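You operate a simulated robot arm through the tools that you are given. There is no shell and no other tool.

You are at the controls of a simulated robot arm. One attempt, no reset.

## Task
Take the green pouch from the trough and pump it up into the green band.
Fine: Shut the grid again; vent before the seal lever goes back; the pouch stays at the nozzle. Where these are worked on the way, their far stop is far enough and under half their travel is too little: seal lever, trough grid.

The check looks at the end state, three seconds after you hand in, the way a careful person would. Anything else that was tipped, shoved, dropped, spilled or broken makes it a failure. Lids that push on must go on centred and level and be pressed home; caps that screw on are set level and turned clockwise until they are tight.

## Robot
A 6-joint arm with a two-finger gripper, fixed in place. Base frame: the origin is at the foot of the arm, x ahead of it, y to its left, z up; the work surface is at about z = 800. Readings come in mm, rad, newtons and seconds.
Its first joint turns from -2.897 to 2.897 rad. Payload 2.45 kg.
The TCP is the grasp point between the finger pads, 20 mm short of the fingertips. In the tool frame z runs along the fingers and y along their closing line. Largest opening 140 mm; the body of the gripper starts 168 mm behind the TCP.
Orientation is told as [roll, pitch, yaw] about the base's x, y, z axes, in that order, counted from this pose: with the fingers straight down and closing along the base's y, the tool's x points along the base's -x, its y along +y and its z along -z.

## Interface
- The arm moves only by the tool arm_command. Its argument "increments" is a list of rows, each an object (a shift or turn left out is 0, a gripper value left out holds the last) with "gripper": the finger opening in mm, from 0 to 140; "dp": the shift along the tool's x, y, z in units of 40 mm (1.0 is 40 mm), a list of three; "angular": the turn, a rotation vector about the tool's x, y, z in units of 4 degrees (1.0 is 4 degrees), a list of three. In form: [{"gripper": gripper, "dp": [tx, ty, tz], "angular": [ax, ay, az]}, ...]. A call has 1 to 20 rows; each row shifts and turns the commanded pose from where the row before left it, along the tool's axes as they then stand. A call with a number of a shift or a turn outside -1 to 1 is refused whole. A row lasts 0.2 s, in which the tool goes at most 50 mm and 0.15 rad; a call with a longer step from one row to the next is refused whole, and so is a gripper value outside its range. Where a pose cannot be reached the arm comes as near as it can. A force on the tool above 90 N (or 10 N above the force at the start of the call, whichever is more), or a blocked arm, ends the call early, and 0.2 s more pass. The fingers move at their own pace (about 45 mm/s each) and stop on an object; they squeeze with about 39 N. The grip force told is the motor's: it shows also when the fingers shut on nothing. Time passes only in rows, and 0.2 s behind the last, so rows that do not move let the fingers close. The reply holds the time, the measured pose of the TCP, the force on the tool along the base axes, the opening and the grip force, in the units named above and with some noise, with the torque about the TCP (base axes, N m) and any sound that the robot's microphone picked up.
- Cameras (640 x 400 px; columns grow to the right, rows downward): "scene" is fixed at [51, 499.9, 1649.8]; the picture's right is [-0.20, -0.98, 0.00], its down [-0.63, 0.13, -0.77] and it looks along [0.75, -0.15, -0.64] (base axes); focal length 322 px, centre (320, 200). "wrist" rides on the gripper at [78, 11, -209] in the tool frame; the picture's right is [-0.14, 0.99, 0.00], its down [-0.92, -0.13, -0.37] and it looks along [-0.36, -0.05, 0.93] (tool axes); focal length 280 px, centre (320, 200). There is no depth. A picture from a camera that has moved, and an enlarged one, comes with that camera's place and axes in the base frame and with its lens.
- camera(camera): a new picture of that camera. No time passes.
- inspect(camera, box): a new picture of the part [left, top, right, bottom] of that camera's present view, enlarged. No time passes.
- close_job(): hands the job in; it is judged then, once.

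Places have to be worked out from the pictures, the camera data and where the tool is seen. Open the gripper and draw the arm clear of the work before you hand the job in, unless the task says otherwise.

The tools are called after "Call:" as a command line: name --argument value ..., lists and objects as JSON in quotes. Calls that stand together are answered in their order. arm_command: Moves the arm, as the interface text tells. Its arguments: {"type":"object","properties":{"increments":{"type":"array"}},"required":["increments"]} The other tools are called the same way: camera (camera) takes a picture; inspect (camera, box) takes an enlarged picture of a part of a camera's view; close_job () hands the job in.

At the start:

```text
t: 0.0
ee_pos: [585.6, 137.7, 1317.0]
orientation: [0.0, 0.0, 0.0]
force: [-0.1, -0.8, 0.3]
wrist_torque: [0.03, 0.02, -0.02]
grip_width: 140.1
gripper_force: 0.1
```

scene: 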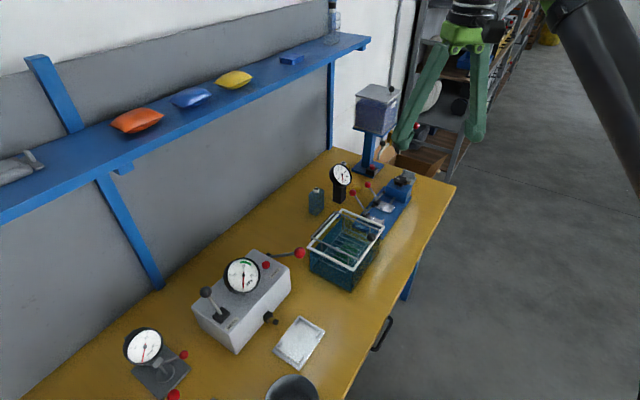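
wrist: 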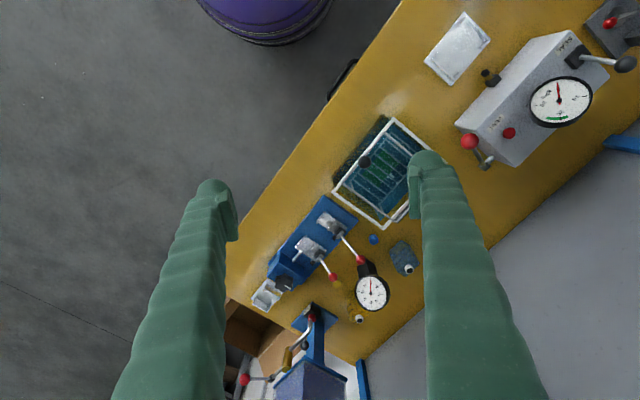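

I start by looking closer at the bench: the trough with the grid, and the pump box with the gauge.

Call:
inspect --camera "scene" --box '[180, 220, 340, 320]'

Call:
inspect --camera "scene" --box '[290, 140, 450, 300]'

Call:
inspect --camera "wrist" --box '[310, 90, 470, 240]'

Call:
inspect --camera "wrist" --box '[440, 0, 640, 180]'

Call:
inspect --camera "wrist" --box '[230, 180, 430, 400]'

Call:
inspect --camera "scene" --box '[100, 300, 340, 400]'

```text
4.00 times, centred on (260, 270) of scene
camera zoom: at [51.0, 499.9, 1649.8], right [-0.2, -0.98, 0.0], down [-0.63, 0.13, -0.77], along [0.75, -0.15, -0.64], focal length 1286 px, centre (560, -80)
```

zoom: 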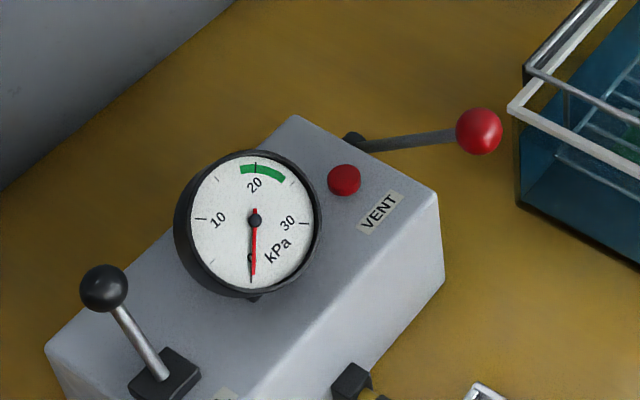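

```text
2.50 times, centred on (370, 220) of scene
camera zoom: at [51.0, 499.9, 1649.8], right [-0.2, -0.98, 0.0], down [-0.63, 0.13, -0.77], along [0.75, -0.15, -0.64], focal length 804 px, centre (195, 150)
```

zoom: 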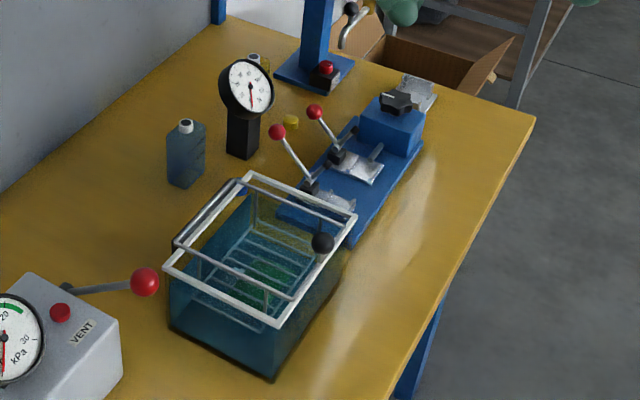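

```text
2.67 times, centred on (390, 165) of wrist
camera zoom: at [506.9, 147.4, 1526.2], right [0.14, 0.99, 0.0], down [0.92, -0.13, 0.37], along [0.36, -0.05, -0.93], focal length 748 px, centre (133, 293)
```

zoom: 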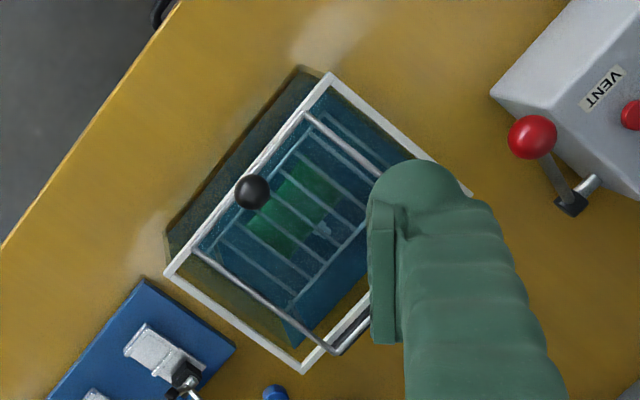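

```text
2.22 times, centred on (540, 90) of wrist
camera zoom: at [506.9, 147.4, 1526.2], right [0.14, 0.99, 0.0], down [0.92, -0.13, 0.37], along [0.36, -0.05, -0.93], focal length 623 px, centre (-169, 444)
```

zoom: 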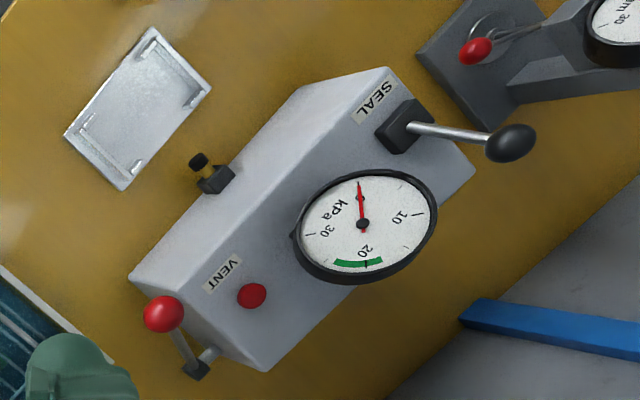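

```text
1.82 times, centred on (330, 290) of wrist
camera zoom: at [506.9, 147.4, 1526.2], right [0.14, 0.99, 0.0], down [0.92, -0.13, 0.37], along [0.36, -0.05, -0.93], focal length 510 px, centre (302, 36)
```

zoom: 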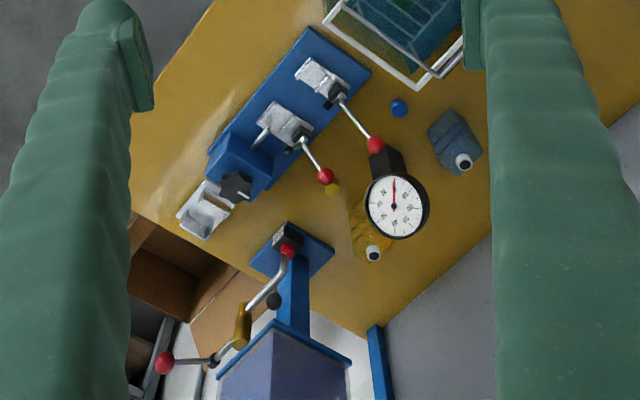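

```text
2.67 times, centred on (220, 350) of scene
camera zoom: at [51.0, 499.9, 1649.8], right [-0.2, -0.98, 0.0], down [-0.63, 0.13, -0.77], along [0.75, -0.15, -0.64], focal length 857 px, centre (587, -200)
```

zoom: 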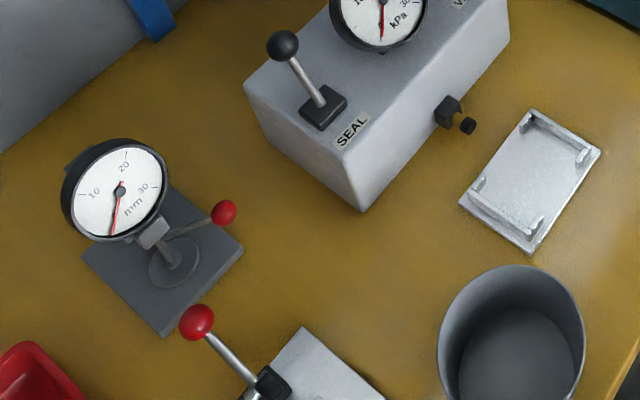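

The bench is turned about 45° to the base. From the two views I put the trough rim at z≈920 with its knob near (656,222), the pouch tray near (470,472) in front of the nozzle at (523,527,829), and the seal knob near (540,677,990). The vent is near (645,532,927) and the pump ball near (644,436,958). I'll turn the tool 45° to match the bench and move over the trough for a closer look.

Call:
arm_command --increments '[{"gripper": 140, "angular": [0, 0, -0.9375]}, {"angular": [0, 0, -0.9375]}, {"angular": [0, 0, -0.9375]}, {"angular": [0, 0, -0.9375]}, {"angular": [0, 0, -0.9375]}, {"angular": [0, 0, -0.9375]}, {"angular": [0, 0, -0.9375]}, {"angular": [0, 0, -0.9375]}, {"angular": [0, 0, -0.9375]}, {"angular": [0, 0, -0.9375]}, {"angular": [0, 0, -0.9375]}, {"angular": [0, 0, -0.9375]}, {"dp": [-0.5, 0.07, 0.5]}, {"dp": [-0.5, 0.07, 0.5]}, {"dp": [-0.5, 0.07, 0.5]}]'

```text
t: 3.2
ee_pos: [620.7, 187.8, 1254.4]
orientation: [-0.001, 0.0, 0.786]
force: [-0.2, -0.1, -0.3]
wrist_torque: [0.01, -0.02, 0.0]
grip_width: 140.0
gripper_force: 0.1
```

The arm reads (621,188,1254) with yaw 0.786, as commanded. Now I look at the trough through the wrist camera.

Call:
camera --camera "wrist"

Call:
inspect --camera "wrist" --box '[220, 100, 420, 260]'

```text
taken
camera wrist: at [556.8, 138.1, 1463.8], right [-0.6, 0.8, 0.0], down [0.74, 0.56, 0.37], along [0.29, 0.22, -0.93], focal length 280 px, centre (320, 200)
```

wrist: 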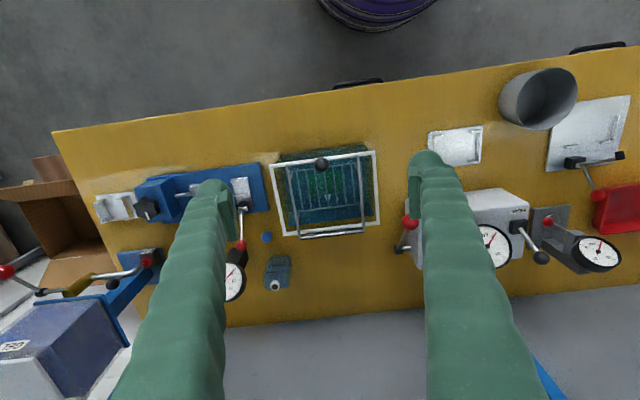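

```text
2.50 times, centred on (320, 180) of wrist
camera zoom: at [556.8, 138.1, 1463.8], right [-0.6, 0.8, 0.0], down [0.74, 0.56, 0.37], along [0.29, 0.22, -0.93], focal length 701 px, centre (320, 250)
```

zoom: 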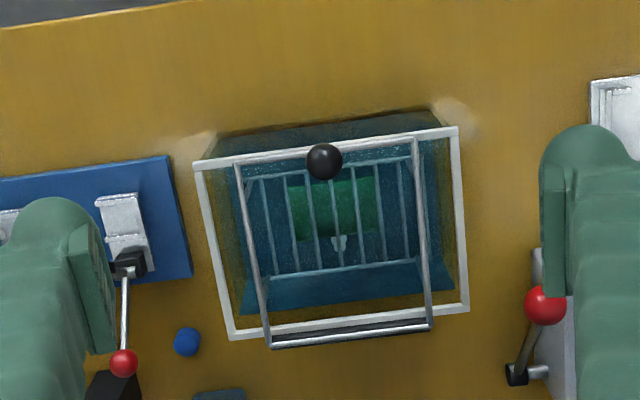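

The trough seems to have a rod frame with the knob above an inner set of bars, and the pouch sits below the bars. I zoom in further to understand the hinge and the knob.

Call:
inspect --camera "wrist" --box '[265, 135, 395, 250]'

Call:
inspect --camera "scene" --box '[300, 195, 390, 300]'

Call:
inspect --camera "wrist" --box '[390, 110, 560, 290]'

```text
3.48 times, centred on (330, 192) of wrist
camera zoom: at [556.8, 138.1, 1463.8], right [-0.6, 0.8, 0.0], down [0.74, 0.56, 0.37], along [0.29, 0.22, -0.93], focal length 975 px, centre (285, 226)
```

zoom: 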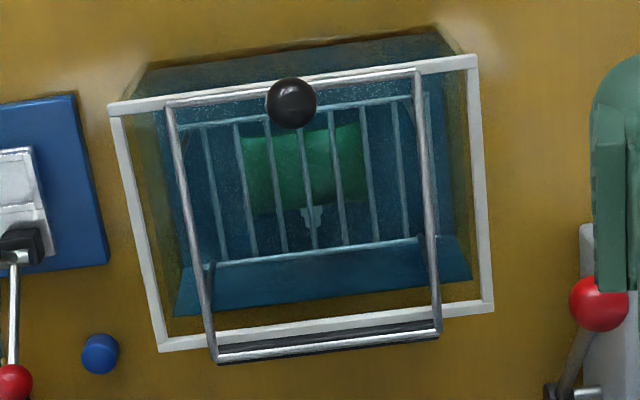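

```text
3.81 times, centred on (345, 248) of scene
camera zoom: at [51.0, 499.9, 1649.8], right [-0.2, -0.98, 0.0], down [-0.63, 0.13, -0.77], along [0.75, -0.15, -0.64], focal length 1225 px, centre (225, 19)
```

zoom: 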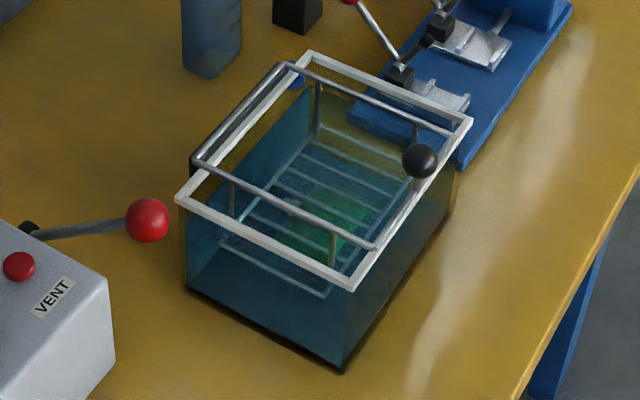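

```text
2.22 times, centred on (475, 200) of wrist
camera zoom: at [556.8, 138.1, 1463.8], right [-0.6, 0.8, 0.0], down [0.74, 0.56, 0.37], along [0.29, 0.22, -0.93], focal length 623 px, centre (-24, 200)
```

zoom: 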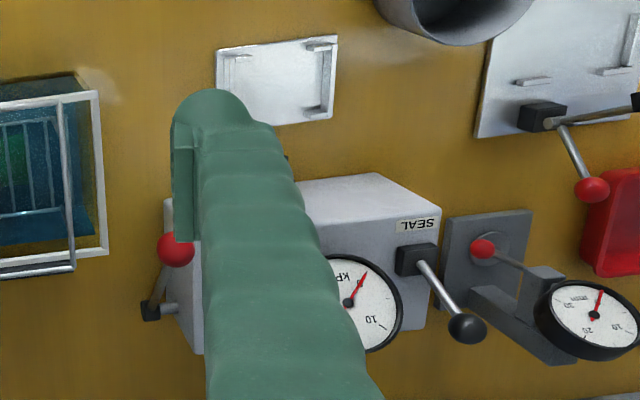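

The knob sits on the front bar of a frame hinged on the wall-side edge, with a dunking grid hanging below it on posts. Next I go over the tray and pump box to see the nozzle, seal lever, vent and pump lever up close.

Call:
arm_command --increments '[{"dp": [0.1, 0.956, 0.17]}, {"dp": [0.1, 0.956, 0.17]}, {"dp": [0.1, 0.956, 0.17]}, {"dp": [0.1, 0.956, 0.17]}, {"dp": [0.1, 0.956, 0.17]}, {"dp": [0.1, 0.956, 0.17]}, {"dp": [0.1, 0.956, 0.17]}, {"dp": [0.1, 0.956, 0.17]}]'

Call:
camera --camera "wrist"

Call:
inspect --camera "wrist" --box '[240, 120, 420, 260]'

```text
t: 5.0
ee_pos: [383.9, 378.1, 1203.2]
orientation: [-0.001, 0.0, 0.785]
force: [0.0, -1.2, 0.8]
wrist_torque: [0.01, 0.01, 0.02]
grip_width: 139.8
gripper_force: 0.1
```

```text
taken
camera wrist: at [319.4, 328.2, 1412.3], right [-0.6, 0.8, 0.0], down [0.74, 0.56, 0.37], along [0.29, 0.22, -0.93], focal length 280 px, centre (320, 200)
```

wrist: 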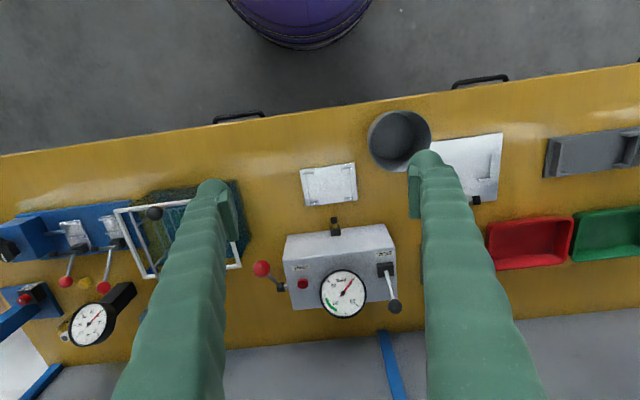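

```text
2.86 times, centred on (330, 190) of wrist
camera zoom: at [319.4, 328.2, 1412.3], right [-0.6, 0.8, 0.0], down [0.74, 0.56, 0.37], along [0.29, 0.22, -0.93], focal length 801 px, centre (291, 229)
```

zoom: 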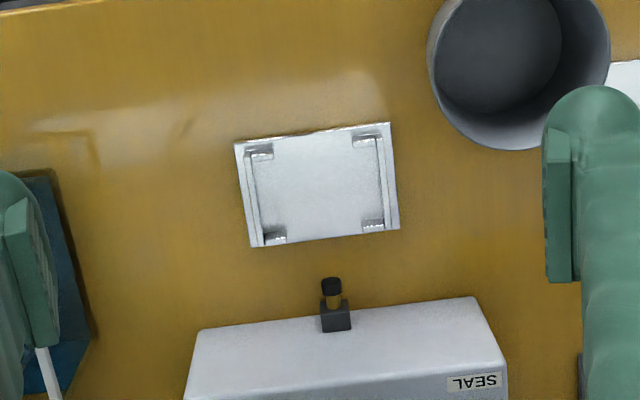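

The tray has side rails with inward tabs at the corners, and the nozzle points at the tray from the box front. I zoom on the nozzle and tray from the fixed camera, and on the pump box from here, to fix heights.

Call:
inspect --camera "scene" --box '[250, 300, 340, 376]'

Call:
inspect --camera "wrist" --box '[240, 210, 420, 330]'

Call:
inspect --camera "wrist" --box '[290, 150, 370, 250]'

```text
5.26 times, centred on (295, 338) of scene
camera zoom: at [51.0, 499.9, 1649.8], right [-0.2, -0.98, 0.0], down [-0.63, 0.13, -0.77], along [0.75, -0.15, -0.64], focal length 1692 px, centre (452, -526)
```

zoom: 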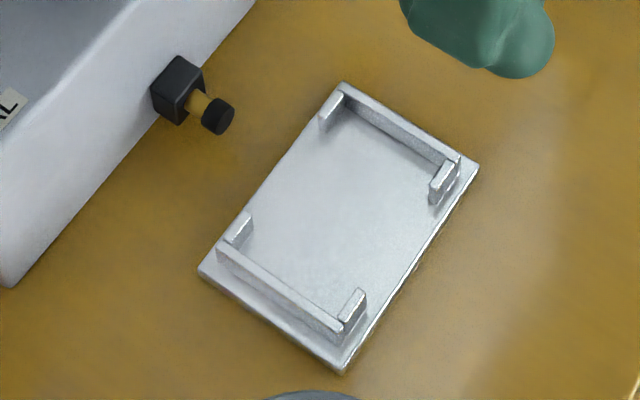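

```text
3.33 times, centred on (330, 270) of wrist
camera zoom: at [319.4, 328.2, 1412.3], right [-0.6, 0.8, 0.0], down [0.74, 0.56, 0.37], along [0.29, 0.22, -0.93], focal length 935 px, centre (287, -33)
```

zoom: 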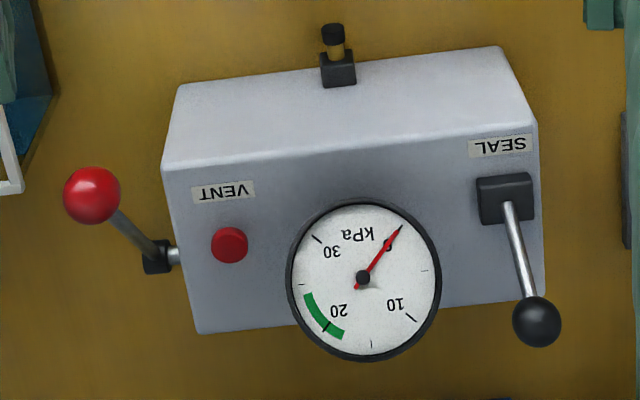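

```text
4.00 times, centred on (330, 200) of wrist
camera zoom: at [319.4, 328.2, 1412.3], right [-0.6, 0.8, 0.0], down [0.74, 0.56, 0.37], along [0.29, 0.22, -0.93], focal length 1122 px, centre (280, 200)
```

zoom: 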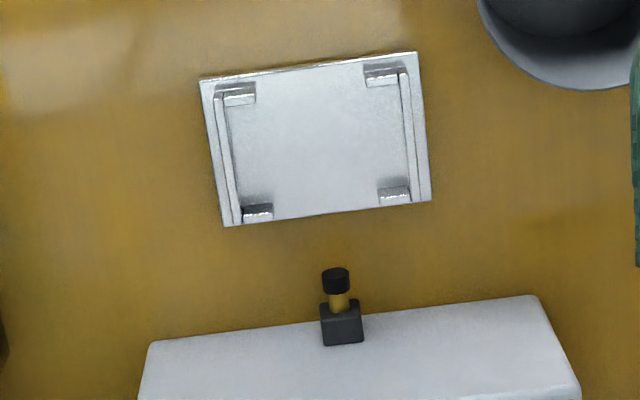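

The tray is centred on the nozzle line; I read its e2 span as about 619–708 mm and the nozzle tip at about 740. I now go above the grid knob at about (658,221,956), with a narrower opening, staying high.

Call:
arm_command --increments '[{"gripper": 70, "dp": [-0.231, -0.847, 0.425]}, {"dp": [-0.231, -0.847, 0.425]}, {"dp": [-0.231, -0.847, 0.425]}, {"dp": [-0.231, -0.847, 0.425]}, {"dp": [-0.231, -0.847, 0.425]}, {"dp": [-0.231, -0.847, 0.425]}, {"dp": [-0.231, -0.847, 0.425]}, {"dp": [-0.231, -0.847, 0.425]}, {"dp": [-0.231, -0.847, 0.425]}]'

Call:
camera --camera "wrist"

Call:
inspect --camera "scene" --box '[300, 140, 420, 300]'

```text
t: 7.0
ee_pos: [659.0, 223.7, 1047.5]
orientation: [0.002, 0.0, 0.785]
force: [-0.9, 0.0, 0.9]
wrist_torque: [-0.05, -0.07, 0.0]
grip_width: 69.8
gripper_force: 0.2
```

```text
taken
camera wrist: at [595.5, 173.9, 1256.7], right [-0.6, 0.8, 0.0], down [0.74, 0.56, 0.37], along [0.29, 0.22, -0.93], focal length 280 px, centre (320, 200)
```

wrist: 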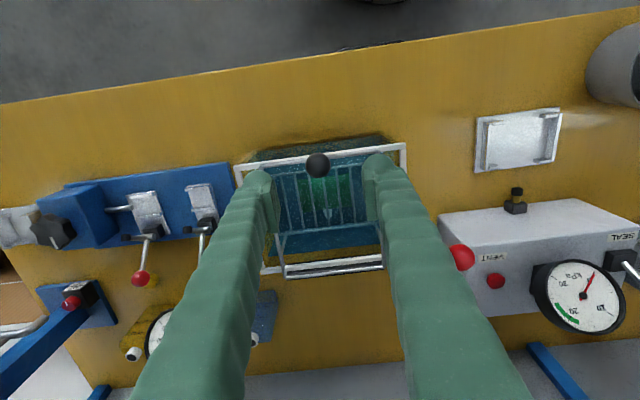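

```text
2.50 times, centred on (360, 220) of scene
camera zoom: at [51.0, 499.9, 1649.8], right [-0.2, -0.98, 0.0], down [-0.63, 0.13, -0.77], along [0.75, -0.15, -0.64], focal length 804 px, centre (220, 150)
```

zoom: 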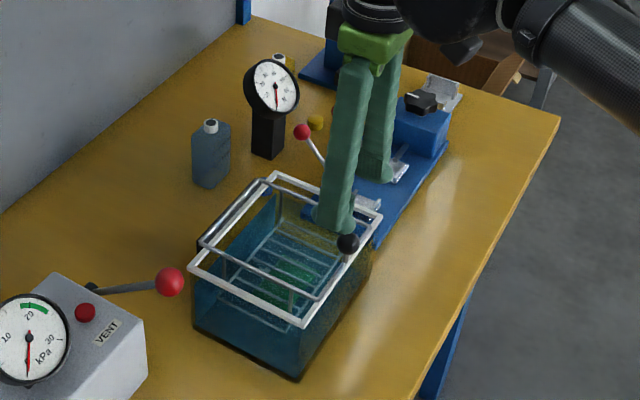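

The knob is seen at pixel (318,166), which puts it near (658,219); the fingers straddle it. I descend so the pads surround the ball, then close on it.

Call:
arm_command --increments '[{"dp": [0.025, -0.025, 0.71]}, {"dp": [0.025, -0.025, 0.71]}, {"dp": [0.025, -0.025, 0.71]}, {}]'

Call:
inspect --camera "wrist" --box '[220, 100, 420, 280]'

Call:
inspect --camera "scene" --box '[320, 170, 420, 270]'

```text
t: 8.0
ee_pos: [657.4, 218.7, 962.3]
orientation: [0.0, -0.001, 0.786]
force: [-0.4, -0.5, 0.0]
wrist_torque: [0.01, 0.01, -0.01]
grip_width: 70.1
gripper_force: 0.1
```

```text
2.22 times, centred on (320, 190) of wrist
camera zoom: at [593.3, 169.1, 1172.5], right [-0.6, 0.8, 0.0], down [0.74, 0.56, 0.37], along [0.29, 0.22, -0.93], focal length 623 px, centre (320, 222)
```

zoom: 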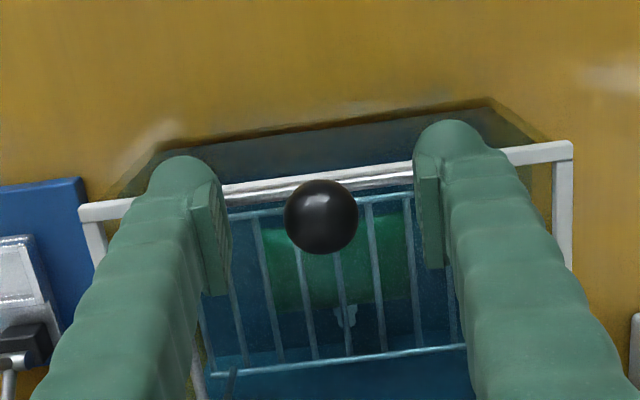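

```text
4.00 times, centred on (370, 220) of scene
camera zoom: at [51.0, 499.9, 1649.8], right [-0.2, -0.98, 0.0], down [-0.63, 0.13, -0.77], along [0.75, -0.15, -0.64], focal length 1286 px, centre (120, 120)
```

zoom: 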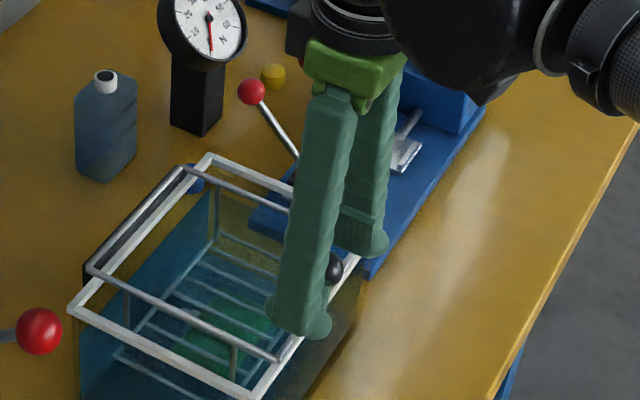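

The ball lies between the pads, near the tips. I close on it.

Call:
arm_command --increments '[{"gripper": 15}, {}, {}, {}, {}]'

Call:
inspect --camera "wrist" --box '[220, 100, 420, 280]'

```text
t: 9.2
ee_pos: [656.6, 219.7, 963.2]
orientation: [0.0, 0.001, 0.786]
force: [1.4, 0.8, 0.7]
wrist_torque: [0.07, -0.02, -0.01]
grip_width: 24.9
gripper_force: 45.2
```

```text
2.22 times, centred on (320, 190) of wrist
camera zoom: at [593.3, 169.1, 1172.8], right [-0.6, 0.8, 0.0], down [0.74, 0.56, 0.37], along [0.29, 0.22, -0.93], focal length 623 px, centre (320, 222)
```

zoom: 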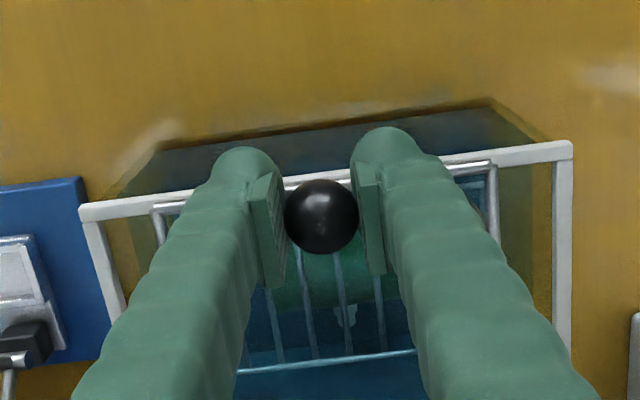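

The grip holds the ball at 24.9 mm with 45 N. I raise it along the arc about the wall-side hinge, which I judge to be at e2≈787, z≈924. The first 20° go gently so I can check the forces.

Call:
arm_command --increments '[{"dp": [-0.1, 0, -0.3525]}, {"dp": [-0.105, 0, -0.3525]}, {"dp": [-0.16, 0, -0.329]}, {"dp": [-0.16, 0, -0.329]}]'

Call:
inspect --camera "wrist" --box '[220, 100, 420, 280]'

Call:
inspect --camera "scene" --box '[300, 140, 420, 300]'

```text
t: 10.2
ee_pos: [672.9, 236.1, 1019.2]
orientation: [0.001, 0.0, 0.788]
force: [-4.6, 10.2, -13.1]
wrist_torque: [-0.79, 0.82, 0.03]
grip_width: 23.7
gripper_force: 44.9
```

```text
2.22 times, centred on (320, 190) of wrist
camera zoom: at [609.8, 185.4, 1228.0], right [-0.6, 0.8, 0.0], down [0.74, 0.56, 0.37], along [0.29, 0.22, -0.93], focal length 623 px, centre (320, 222)
```

zoom: 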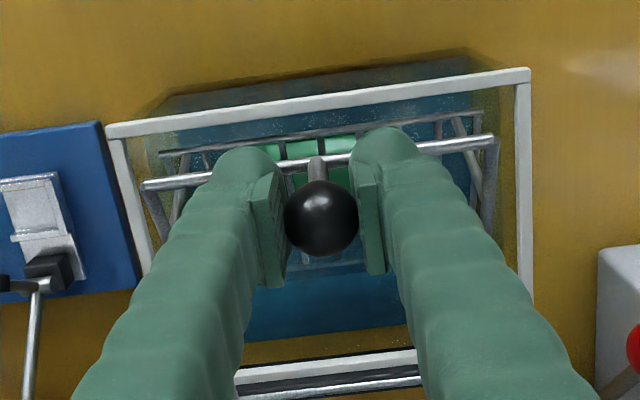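

```text
2.50 times, centred on (360, 220) of scene
camera zoom: at [51.0, 499.9, 1649.8], right [-0.2, -0.98, 0.0], down [-0.63, 0.13, -0.77], along [0.75, -0.15, -0.64], focal length 804 px, centre (220, 150)
```

zoom: 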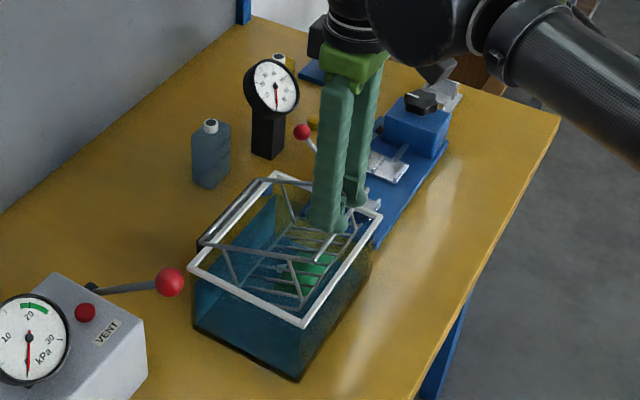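

The grid is swinging up with small forces and the ball hasn't shifted in the grip. I continue along the arc.

Call:
arm_command --increments '[{"dp": [-0.215, 0, -0.296]}, {"dp": [-0.215, 0, -0.296]}, {"dp": [-0.264, 0, -0.255]}, {"dp": [-0.264, 0, -0.255]}, {"dp": [-0.304, 0, -0.204]}, {"dp": [-0.304, 0, -0.204]}]'

Call:
inspect --camera "wrist" --box '[220, 100, 420, 280]'

Call:
inspect --camera "scene" --box '[300, 140, 420, 300]'

```text
t: 11.6
ee_pos: [716.8, 278.3, 1078.2]
orientation: [-0.001, 0.001, 0.788]
force: [-14.5, 12.8, -19.8]
wrist_torque: [-0.93, 0.98, 0.03]
grip_width: 24.5
gripper_force: 44.7
```

```text
2.22 times, centred on (320, 190) of wrist
camera zoom: at [653.9, 229.5, 1287.9], right [-0.6, 0.8, 0.0], down [0.74, 0.56, 0.37], along [0.29, 0.22, -0.93], focal length 623 px, centre (320, 222)
```

zoom: 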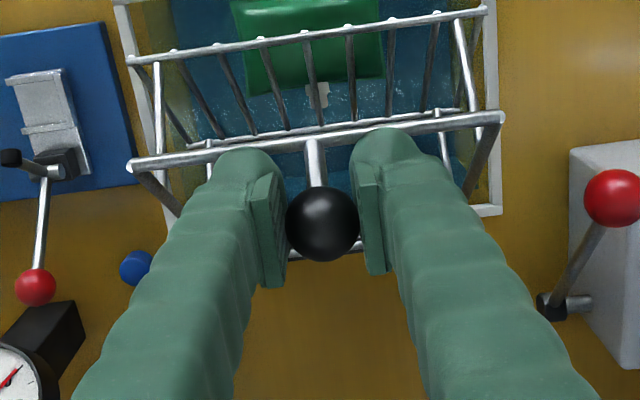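

```text
2.50 times, centred on (360, 220) of scene
camera zoom: at [51.0, 499.9, 1649.8], right [-0.2, -0.98, 0.0], down [-0.63, 0.13, -0.77], along [0.75, -0.15, -0.64], focal length 804 px, centre (220, 150)
```

zoom: 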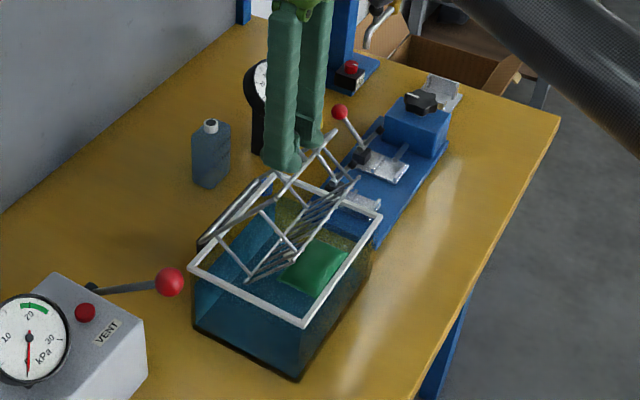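

About 50° open now, and the pouch shows clearly, floating with its neck toward the wall. There is a small side force along the hinge, so I add a slight correction and continue.

Call:
arm_command --increments '[{"dp": [-0.334, 0.01, -0.149]}, {"dp": [-0.334, 0.01, -0.149]}, {"dp": [-0.355, 0.01, -0.089]}, {"dp": [-0.355, 0, -0.089]}, {"dp": [-0.365, 0, -0.026]}, {"dp": [-0.365, 0, -0.026]}]'

Call:
inspect --camera "scene" --box '[300, 140, 420, 300]'

Call:
camera --camera "wrist"

```text
t: 13.0
ee_pos: [775.6, 338.1, 1097.3]
orientation: [0.0, 0.0, 0.785]
force: [-7.8, -5.8, -17.8]
wrist_torque: [-1.01, 1.01, -0.01]
grip_width: 25.5
gripper_force: 44.7
```

```text
2.50 times, centred on (360, 220) of scene
camera zoom: at [51.0, 499.9, 1649.8], right [-0.2, -0.98, 0.0], down [-0.63, 0.13, -0.77], along [0.75, -0.15, -0.64], focal length 804 px, centre (220, 150)
```

zoom: 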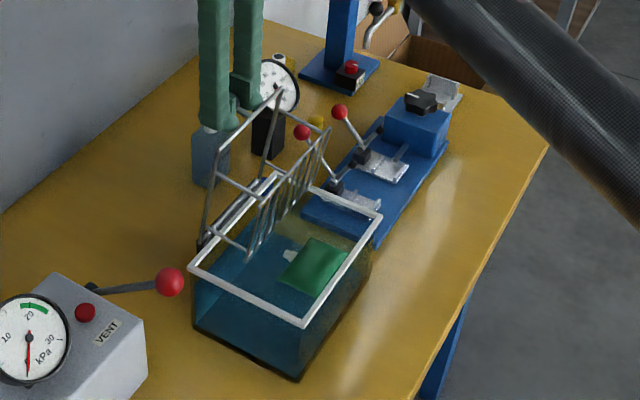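

```text
taken
camera wrist: at [712.1, 288.2, 1308.6], right [-0.6, 0.8, 0.0], down [0.74, 0.56, 0.37], along [0.29, 0.22, -0.93], focal length 280 px, centre (320, 200)
```

wrist: 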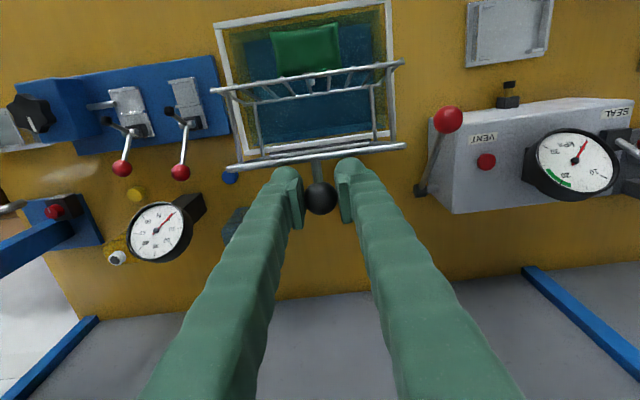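

The grid is nearly upright and the forces are low. I keep following the arc past vertical in small steps to find the far stop.

Call:
arm_command --increments '[{"dp": [-0.364, 0, 0.039]}, {"dp": [-0.364, 0, 0.039]}, {"dp": [-0.353, 0, 0.101]}]'

Call:
inspect --camera "scene" --box '[300, 140, 420, 300]'

```text
t: 13.8
ee_pos: [807.0, 369.9, 1091.7]
orientation: [0.001, 0.001, 0.787]
force: [-14.2, -3.1, -18.6]
wrist_torque: [-0.66, 0.73, 0.0]
grip_width: 25.4
gripper_force: 45.2
```

```text
2.50 times, centred on (360, 220) of scene
camera zoom: at [51.0, 499.9, 1649.8], right [-0.2, -0.98, 0.0], down [-0.63, 0.13, -0.77], along [0.75, -0.15, -0.64], focal length 804 px, centre (220, 150)
```

zoom: 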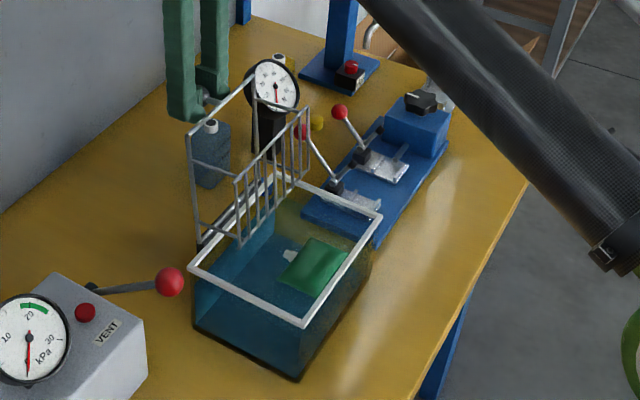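

The grid stands about upright at roughly 95° and no stop is felt yet. I try 15° more in small steps.

Call:
arm_command --increments '[{"dp": [-0.353, 0, 0.101]}, {"dp": [-0.329, 0, 0.16]}, {}]'

Call:
inspect --camera "scene" --box '[300, 140, 420, 300]'

Call:
camera --camera "wrist"

```text
t: 14.6
ee_pos: [826.8, 389.2, 1084.5]
orientation: [0.0, -0.001, 0.785]
force: [-8.4, -3.2, -11.0]
wrist_torque: [-0.4, 0.4, -0.02]
grip_width: 25.6
gripper_force: 44.8
```

```text
2.50 times, centred on (360, 220) of scene
camera zoom: at [51.0, 499.9, 1649.8], right [-0.2, -0.98, 0.0], down [-0.63, 0.13, -0.77], along [0.75, -0.15, -0.64], focal length 804 px, centre (220, 150)
```

zoom: 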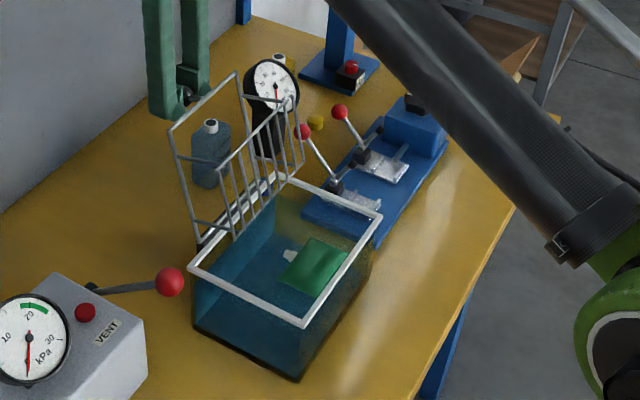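

```text
taken
camera wrist: at [763.3, 339.2, 1293.1], right [-0.6, 0.8, 0.0], down [0.74, 0.56, 0.37], along [0.29, 0.22, -0.93], focal length 280 px, centre (320, 200)
```

wrist: 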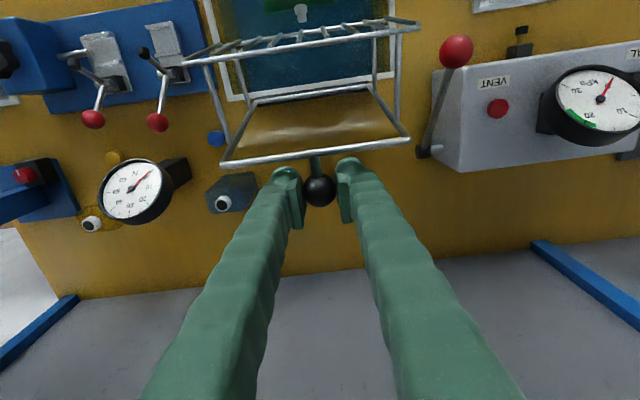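

The grid is about 105° open and still moving freely, the load falling towards balance. I go on in single steps to find the stop.

Call:
arm_command --increments '[{"dp": [-0.327, 0, 0.178]}, {"dp": [-0.31, 0, 0.2075]}]'

Call:
inspect --camera "scene" --box '[300, 140, 420, 300]'

```text
t: 15.2
ee_pos: [845.5, 405.6, 1066.3]
orientation: [-0.002, 0.0, 0.785]
force: [-4.3, -9.7, -9.0]
wrist_torque: [-0.55, 0.56, 0.06]
grip_width: 24.1
gripper_force: 45.3
```

```text
2.50 times, centred on (360, 220) of scene
camera zoom: at [51.0, 499.9, 1649.8], right [-0.2, -0.98, 0.0], down [-0.63, 0.13, -0.77], along [0.75, -0.15, -0.64], focal length 804 px, centre (220, 150)
```

zoom: 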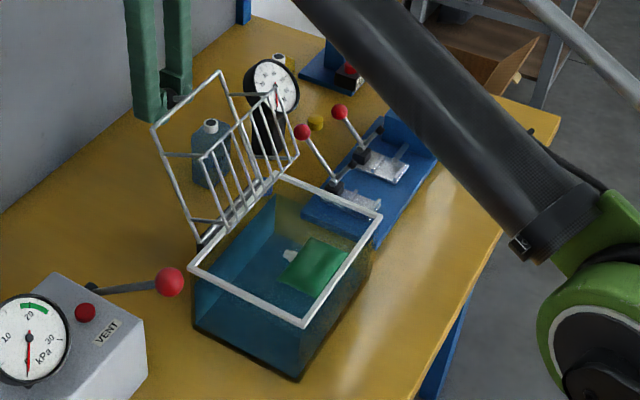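

Now about 115°, with the force still low. One more pair of small steps should find the stop.

Call:
arm_command --increments '[{"dp": [-0.15, 0, 0.116]}, {"dp": [-0.146, 0, 0.12]}]'

Call:
inspect --camera "scene" --box '[300, 140, 420, 300]'

Call:
camera --camera "wrist"

```text
t: 15.8
ee_pos: [853.2, 414.5, 1057.9]
orientation: [-0.001, -0.001, 0.784]
force: [5.6, -13.2, 2.1]
wrist_torque: [-0.84, 0.82, 0.02]
grip_width: 23.4
gripper_force: 45.4
```

```text
2.50 times, centred on (360, 220) of scene
camera zoom: at [51.0, 499.9, 1649.8], right [-0.2, -0.98, 0.0], down [-0.63, 0.13, -0.77], along [0.75, -0.15, -0.64], focal length 804 px, centre (220, 150)
```

zoom: 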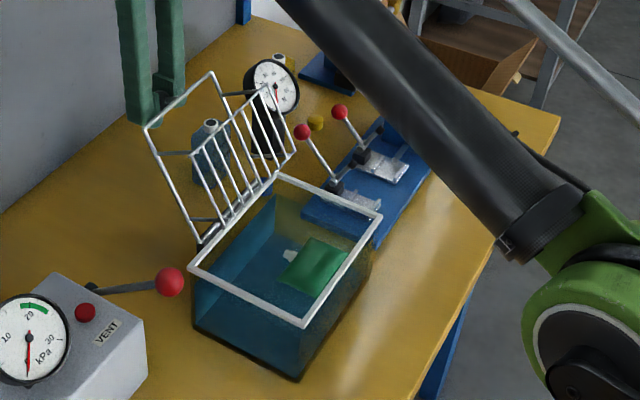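

```text
taken
camera wrist: at [789.1, 365.3, 1267.0], right [-0.6, 0.8, 0.0], down [0.74, 0.56, 0.37], along [0.29, 0.22, -0.93], focal length 280 px, centre (320, 200)
```

wrist: 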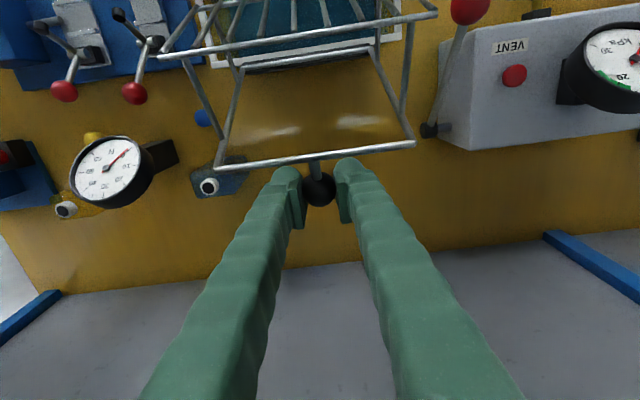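

The pull on the tool has gone to about zero, so the grid is at or past balance. I nudge further to feel for the stop.

Call:
arm_command --increments '[{"dp": [-0.138, 0, 0.124]}, {"dp": [-0.132, 0, 0.131]}]'

```text
t: 16.4
ee_pos: [857.9, 419.7, 1050.4]
orientation: [-0.001, -0.001, 0.785]
force: [-2.3, -28.9, 26.5]
wrist_torque: [-0.16, 0.19, 0.07]
grip_width: 23.6
gripper_force: 45.0
```

Force has risen to about 35 N against further opening, so this is the far stop at around 122°. I ease back slightly, open the fingers, and lift straight off.

Call:
arm_command --increments '[{"dp": [0.05, 0, -0.05]}, {"gripper": 80}, {}, {}, {"dp": [0, 0, -0.5]}, {"dp": [0, 0, -0.9]}, {"dp": [0, 0, -0.9]}, {"dp": [0, 0, -0.9]}]'

Call:
inspect --camera "scene" --box '[300, 140, 420, 300]'

Call:
camera --camera "wrist"

```text
t: 18.2
ee_pos: [844.6, 414.8, 1137.9]
orientation: [0.0, 0.001, 0.785]
force: [1.2, 0.4, -0.3]
wrist_torque: [-0.07, 0.17, -0.03]
grip_width: 80.1
gripper_force: 0.0
out of reach, approached as far as the arm can: row 7, 8
```

```text
2.50 times, centred on (360, 220) of scene
camera zoom: at [51.0, 499.9, 1649.8], right [-0.2, -0.98, 0.0], down [-0.63, 0.13, -0.77], along [0.75, -0.15, -0.64], focal length 804 px, centre (220, 150)
```

zoom: 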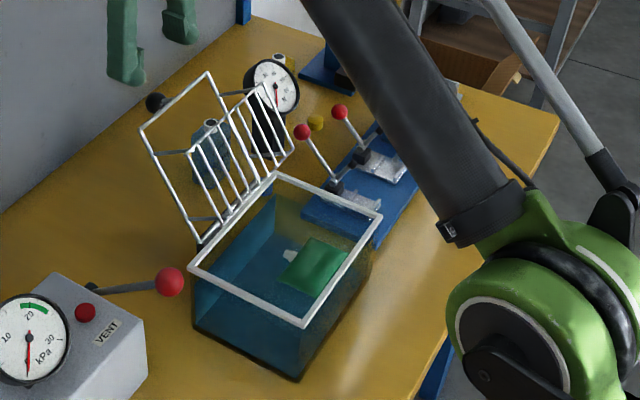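

```text
taken
camera wrist: at [780.9, 365.2, 1348.5], right [-0.6, 0.8, 0.0], down [0.74, 0.56, 0.37], along [0.29, 0.22, -0.93], focal length 280 px, centre (320, 200)
```

wrist: 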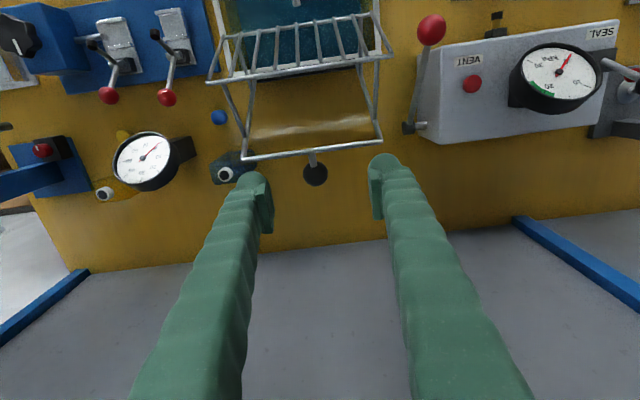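

The grid stays open at its stop. I pull back toward the aisle at height so the wrist camera can look down into the trough at the pouch.

Call:
arm_command --increments '[{"dp": [0.94, 0, 0]}, {"dp": [0.94, 0, 0]}, {"dp": [0.94, 0, 0]}, {"dp": [0.94, 0, 0]}, {"dp": [0.94, 0, 0]}, {"dp": [0.94, 0, 0]}, {"dp": [0.94, 0, 0]}, {"dp": [0.94, 0, 0]}, {"gripper": 140}]'

Call:
camera --camera "wrist"

Call:
inspect --camera "wrist" --box '[230, 80, 410, 260]'

Call:
inspect --camera "scene" --box '[310, 200, 400, 300]'

```text
t: 20.2
ee_pos: [630.3, 200.6, 1139.6]
orientation: [-0.001, -0.001, 0.785]
force: [0.8, -0.5, -1.4]
wrist_torque: [0.02, 0.02, 0.0]
grip_width: 114.7
gripper_force: 0.1
```

```text
taken
camera wrist: at [566.8, 150.7, 1349.4], right [-0.6, 0.8, 0.0], down [0.74, 0.56, 0.37], along [0.29, 0.22, -0.93], focal length 280 px, centre (320, 200)
```

wrist: 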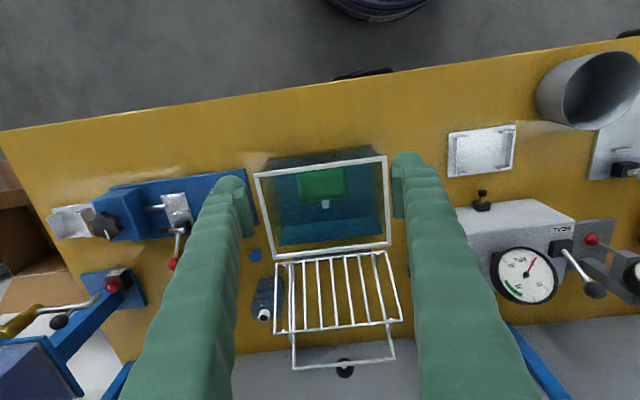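

```text
2.22 times, centred on (320, 170) of wrist
camera zoom: at [566.8, 150.7, 1349.4], right [-0.6, 0.8, 0.0], down [0.74, 0.56, 0.37], along [0.29, 0.22, -0.93], focal length 623 px, centre (320, 267)
```

zoom: 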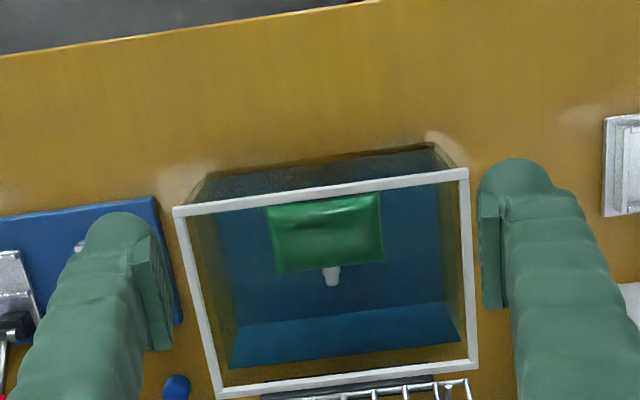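

```text
4.00 times, centred on (355, 250) of scene
camera zoom: at [51.0, 499.9, 1649.8], right [-0.2, -0.98, 0.0], down [-0.63, 0.13, -0.77], along [0.75, -0.15, -0.64], focal length 1286 px, centre (180, 0)
```

zoom: 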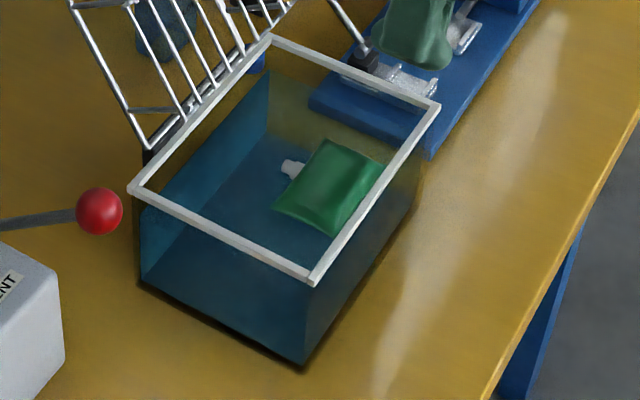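

The pouch now floats at the surface. I place it at e1≈310, e2≈660, z≈887, about 88×55 mm, with its neck toward the wall, which is the orientation the tray needs. I move over it with the fingers open and look again.

Call:
arm_command --increments '[{"gripper": 124, "dp": [-0.447, -0.0375, 0.8]}, {"dp": [-0.447, -0.0375, 0.8]}, {"dp": [-0.447, -0.0375, 0.8]}, {"dp": [-0.447, -0.0375, 0.8]}, {}]'

Call:
camera --camera "wrist"

Call:
inspect --camera "wrist" --box '[230, 80, 410, 240]'

Call:
inspect --camera "scene" --box '[310, 190, 400, 300]'

```text
t: 21.4
ee_pos: [683.1, 247.1, 1014.1]
orientation: [0.0, 0.0, 0.784]
force: [-0.8, 0.5, -0.9]
wrist_torque: [0.0, 0.01, 0.03]
grip_width: 124.0
gripper_force: 0.1
```

```text
taken
camera wrist: at [619.9, 197.9, 1223.9], right [-0.6, 0.8, 0.0], down [0.74, 0.56, 0.37], along [0.29, 0.22, -0.93], focal length 280 px, centre (320, 200)
```

wrist: 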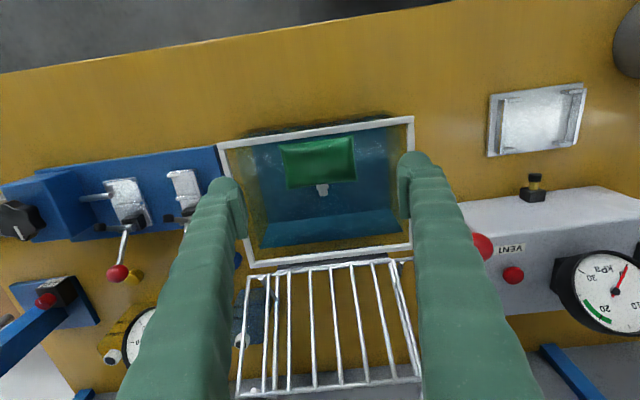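

```text
2.50 times, centred on (320, 160) of wrist
camera zoom: at [619.9, 197.9, 1223.9], right [-0.6, 0.8, 0.0], down [0.74, 0.56, 0.37], along [0.29, 0.22, -0.93], focal length 701 px, centre (320, 300)
```

zoom: 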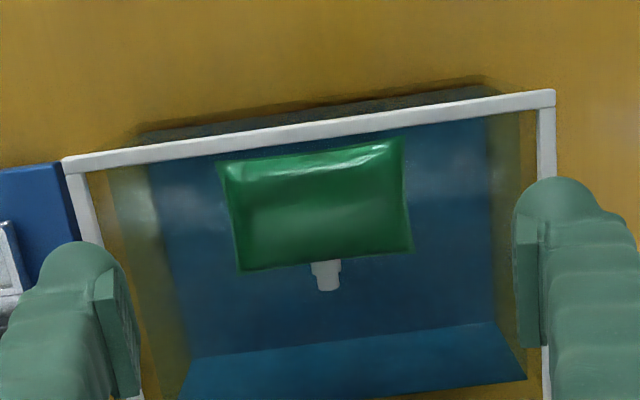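

```text
3.64 times, centred on (355, 245) of scene
camera zoom: at [51.0, 499.9, 1649.8], right [-0.2, -0.98, 0.0], down [-0.63, 0.13, -0.77], along [0.75, -0.15, -0.64], focal length 1169 px, centre (193, 36)
```

zoom: 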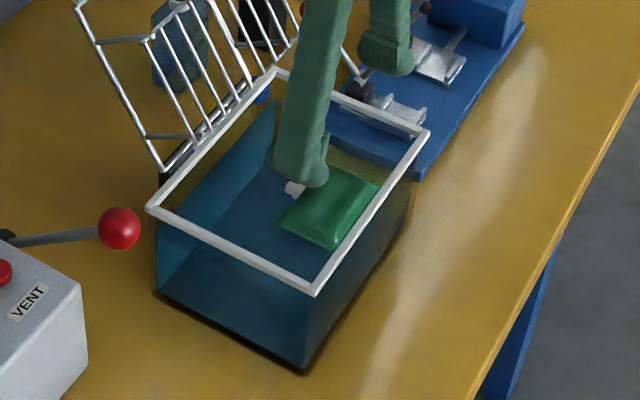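

The pouch centre refines to e1≈311, e2≈660.5, with its mid-plane at z≈891, and it is square to the tool. I descend with the tips just below its mid-plane, so that later the fingers can stay above the tray rails.

Call:
arm_command --increments '[{"dp": [-0.02, -0.02, 0.72]}, {"dp": [-0.02, -0.02, 0.72]}, {"dp": [-0.02, -0.02, 0.72]}, {"dp": [-0.01, -0.01, 0.69]}, {}]'

Call:
inspect --camera "wrist" --box '[220, 80, 420, 260]'

Call:
inspect --camera "scene" --box '[310, 190, 400, 300]'

```text
t: 22.6
ee_pos: [689.3, 251.1, 897.4]
orientation: [0.001, 0.001, 0.783]
force: [-0.1, -0.3, 1.0]
wrist_torque: [0.01, 0.01, 0.0]
grip_width: 124.1
gripper_force: 0.0
```

```text
2.22 times, centred on (320, 170) of wrist
camera zoom: at [624.9, 199.7, 1107.1], right [-0.6, 0.8, 0.0], down [0.74, 0.56, 0.37], along [0.29, 0.22, -0.93], focal length 623 px, centre (320, 267)
```

zoom: 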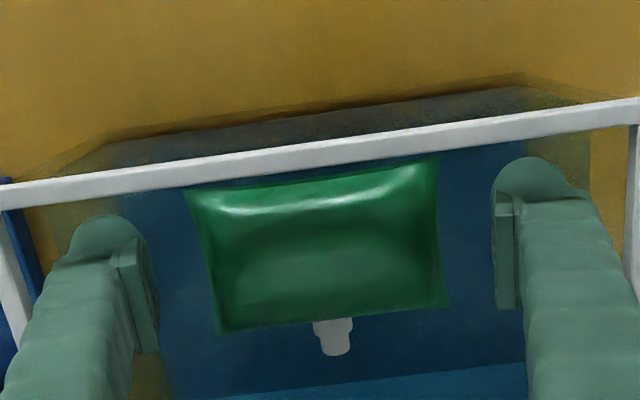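

```text
3.64 times, centred on (355, 245) of scene
camera zoom: at [51.0, 499.9, 1649.8], right [-0.2, -0.98, 0.0], down [-0.63, 0.13, -0.77], along [0.75, -0.15, -0.64], focal length 1169 px, centre (193, 36)
```

zoom: 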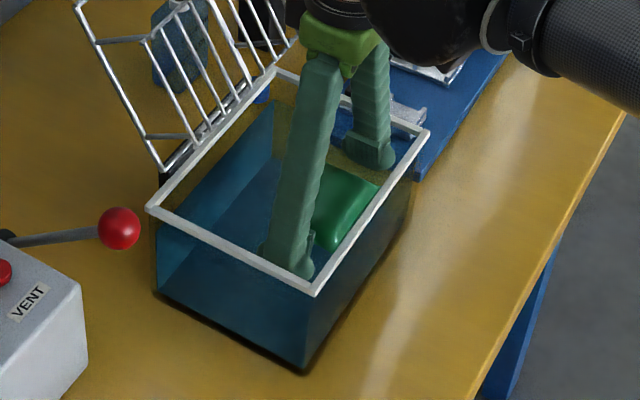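

The pouch is centred between the pads to within about 2 mm, with the tips a little below its mid-plane. I close gently to 82 mm and check.

Call:
arm_command --increments '[{"gripper": 82}, {}, {}, {}]'

Call:
inspect --camera "wrist" --box '[220, 80, 420, 260]'

```text
t: 23.6
ee_pos: [688.0, 249.1, 897.9]
orientation: [0.0, 0.0, 0.786]
force: [0.4, -0.4, 0.8]
wrist_torque: [-0.04, 0.02, -0.01]
grip_width: 89.6
gripper_force: 38.9
```

```text
2.22 times, centred on (320, 170) of wrist
camera zoom: at [624.9, 199.7, 1107.4], right [-0.6, 0.8, 0.0], down [0.74, 0.56, 0.37], along [0.29, 0.22, -0.93], focal length 623 px, centre (320, 267)
```

zoom: 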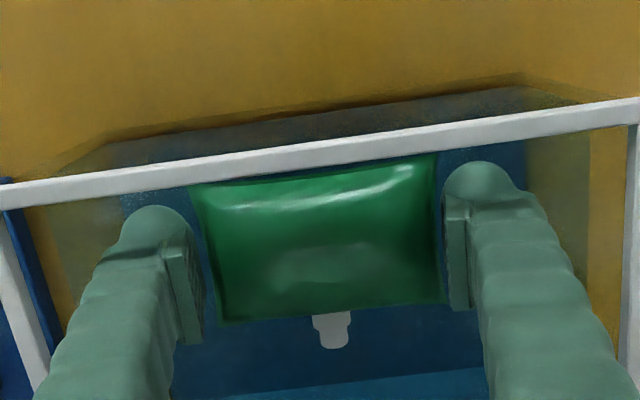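

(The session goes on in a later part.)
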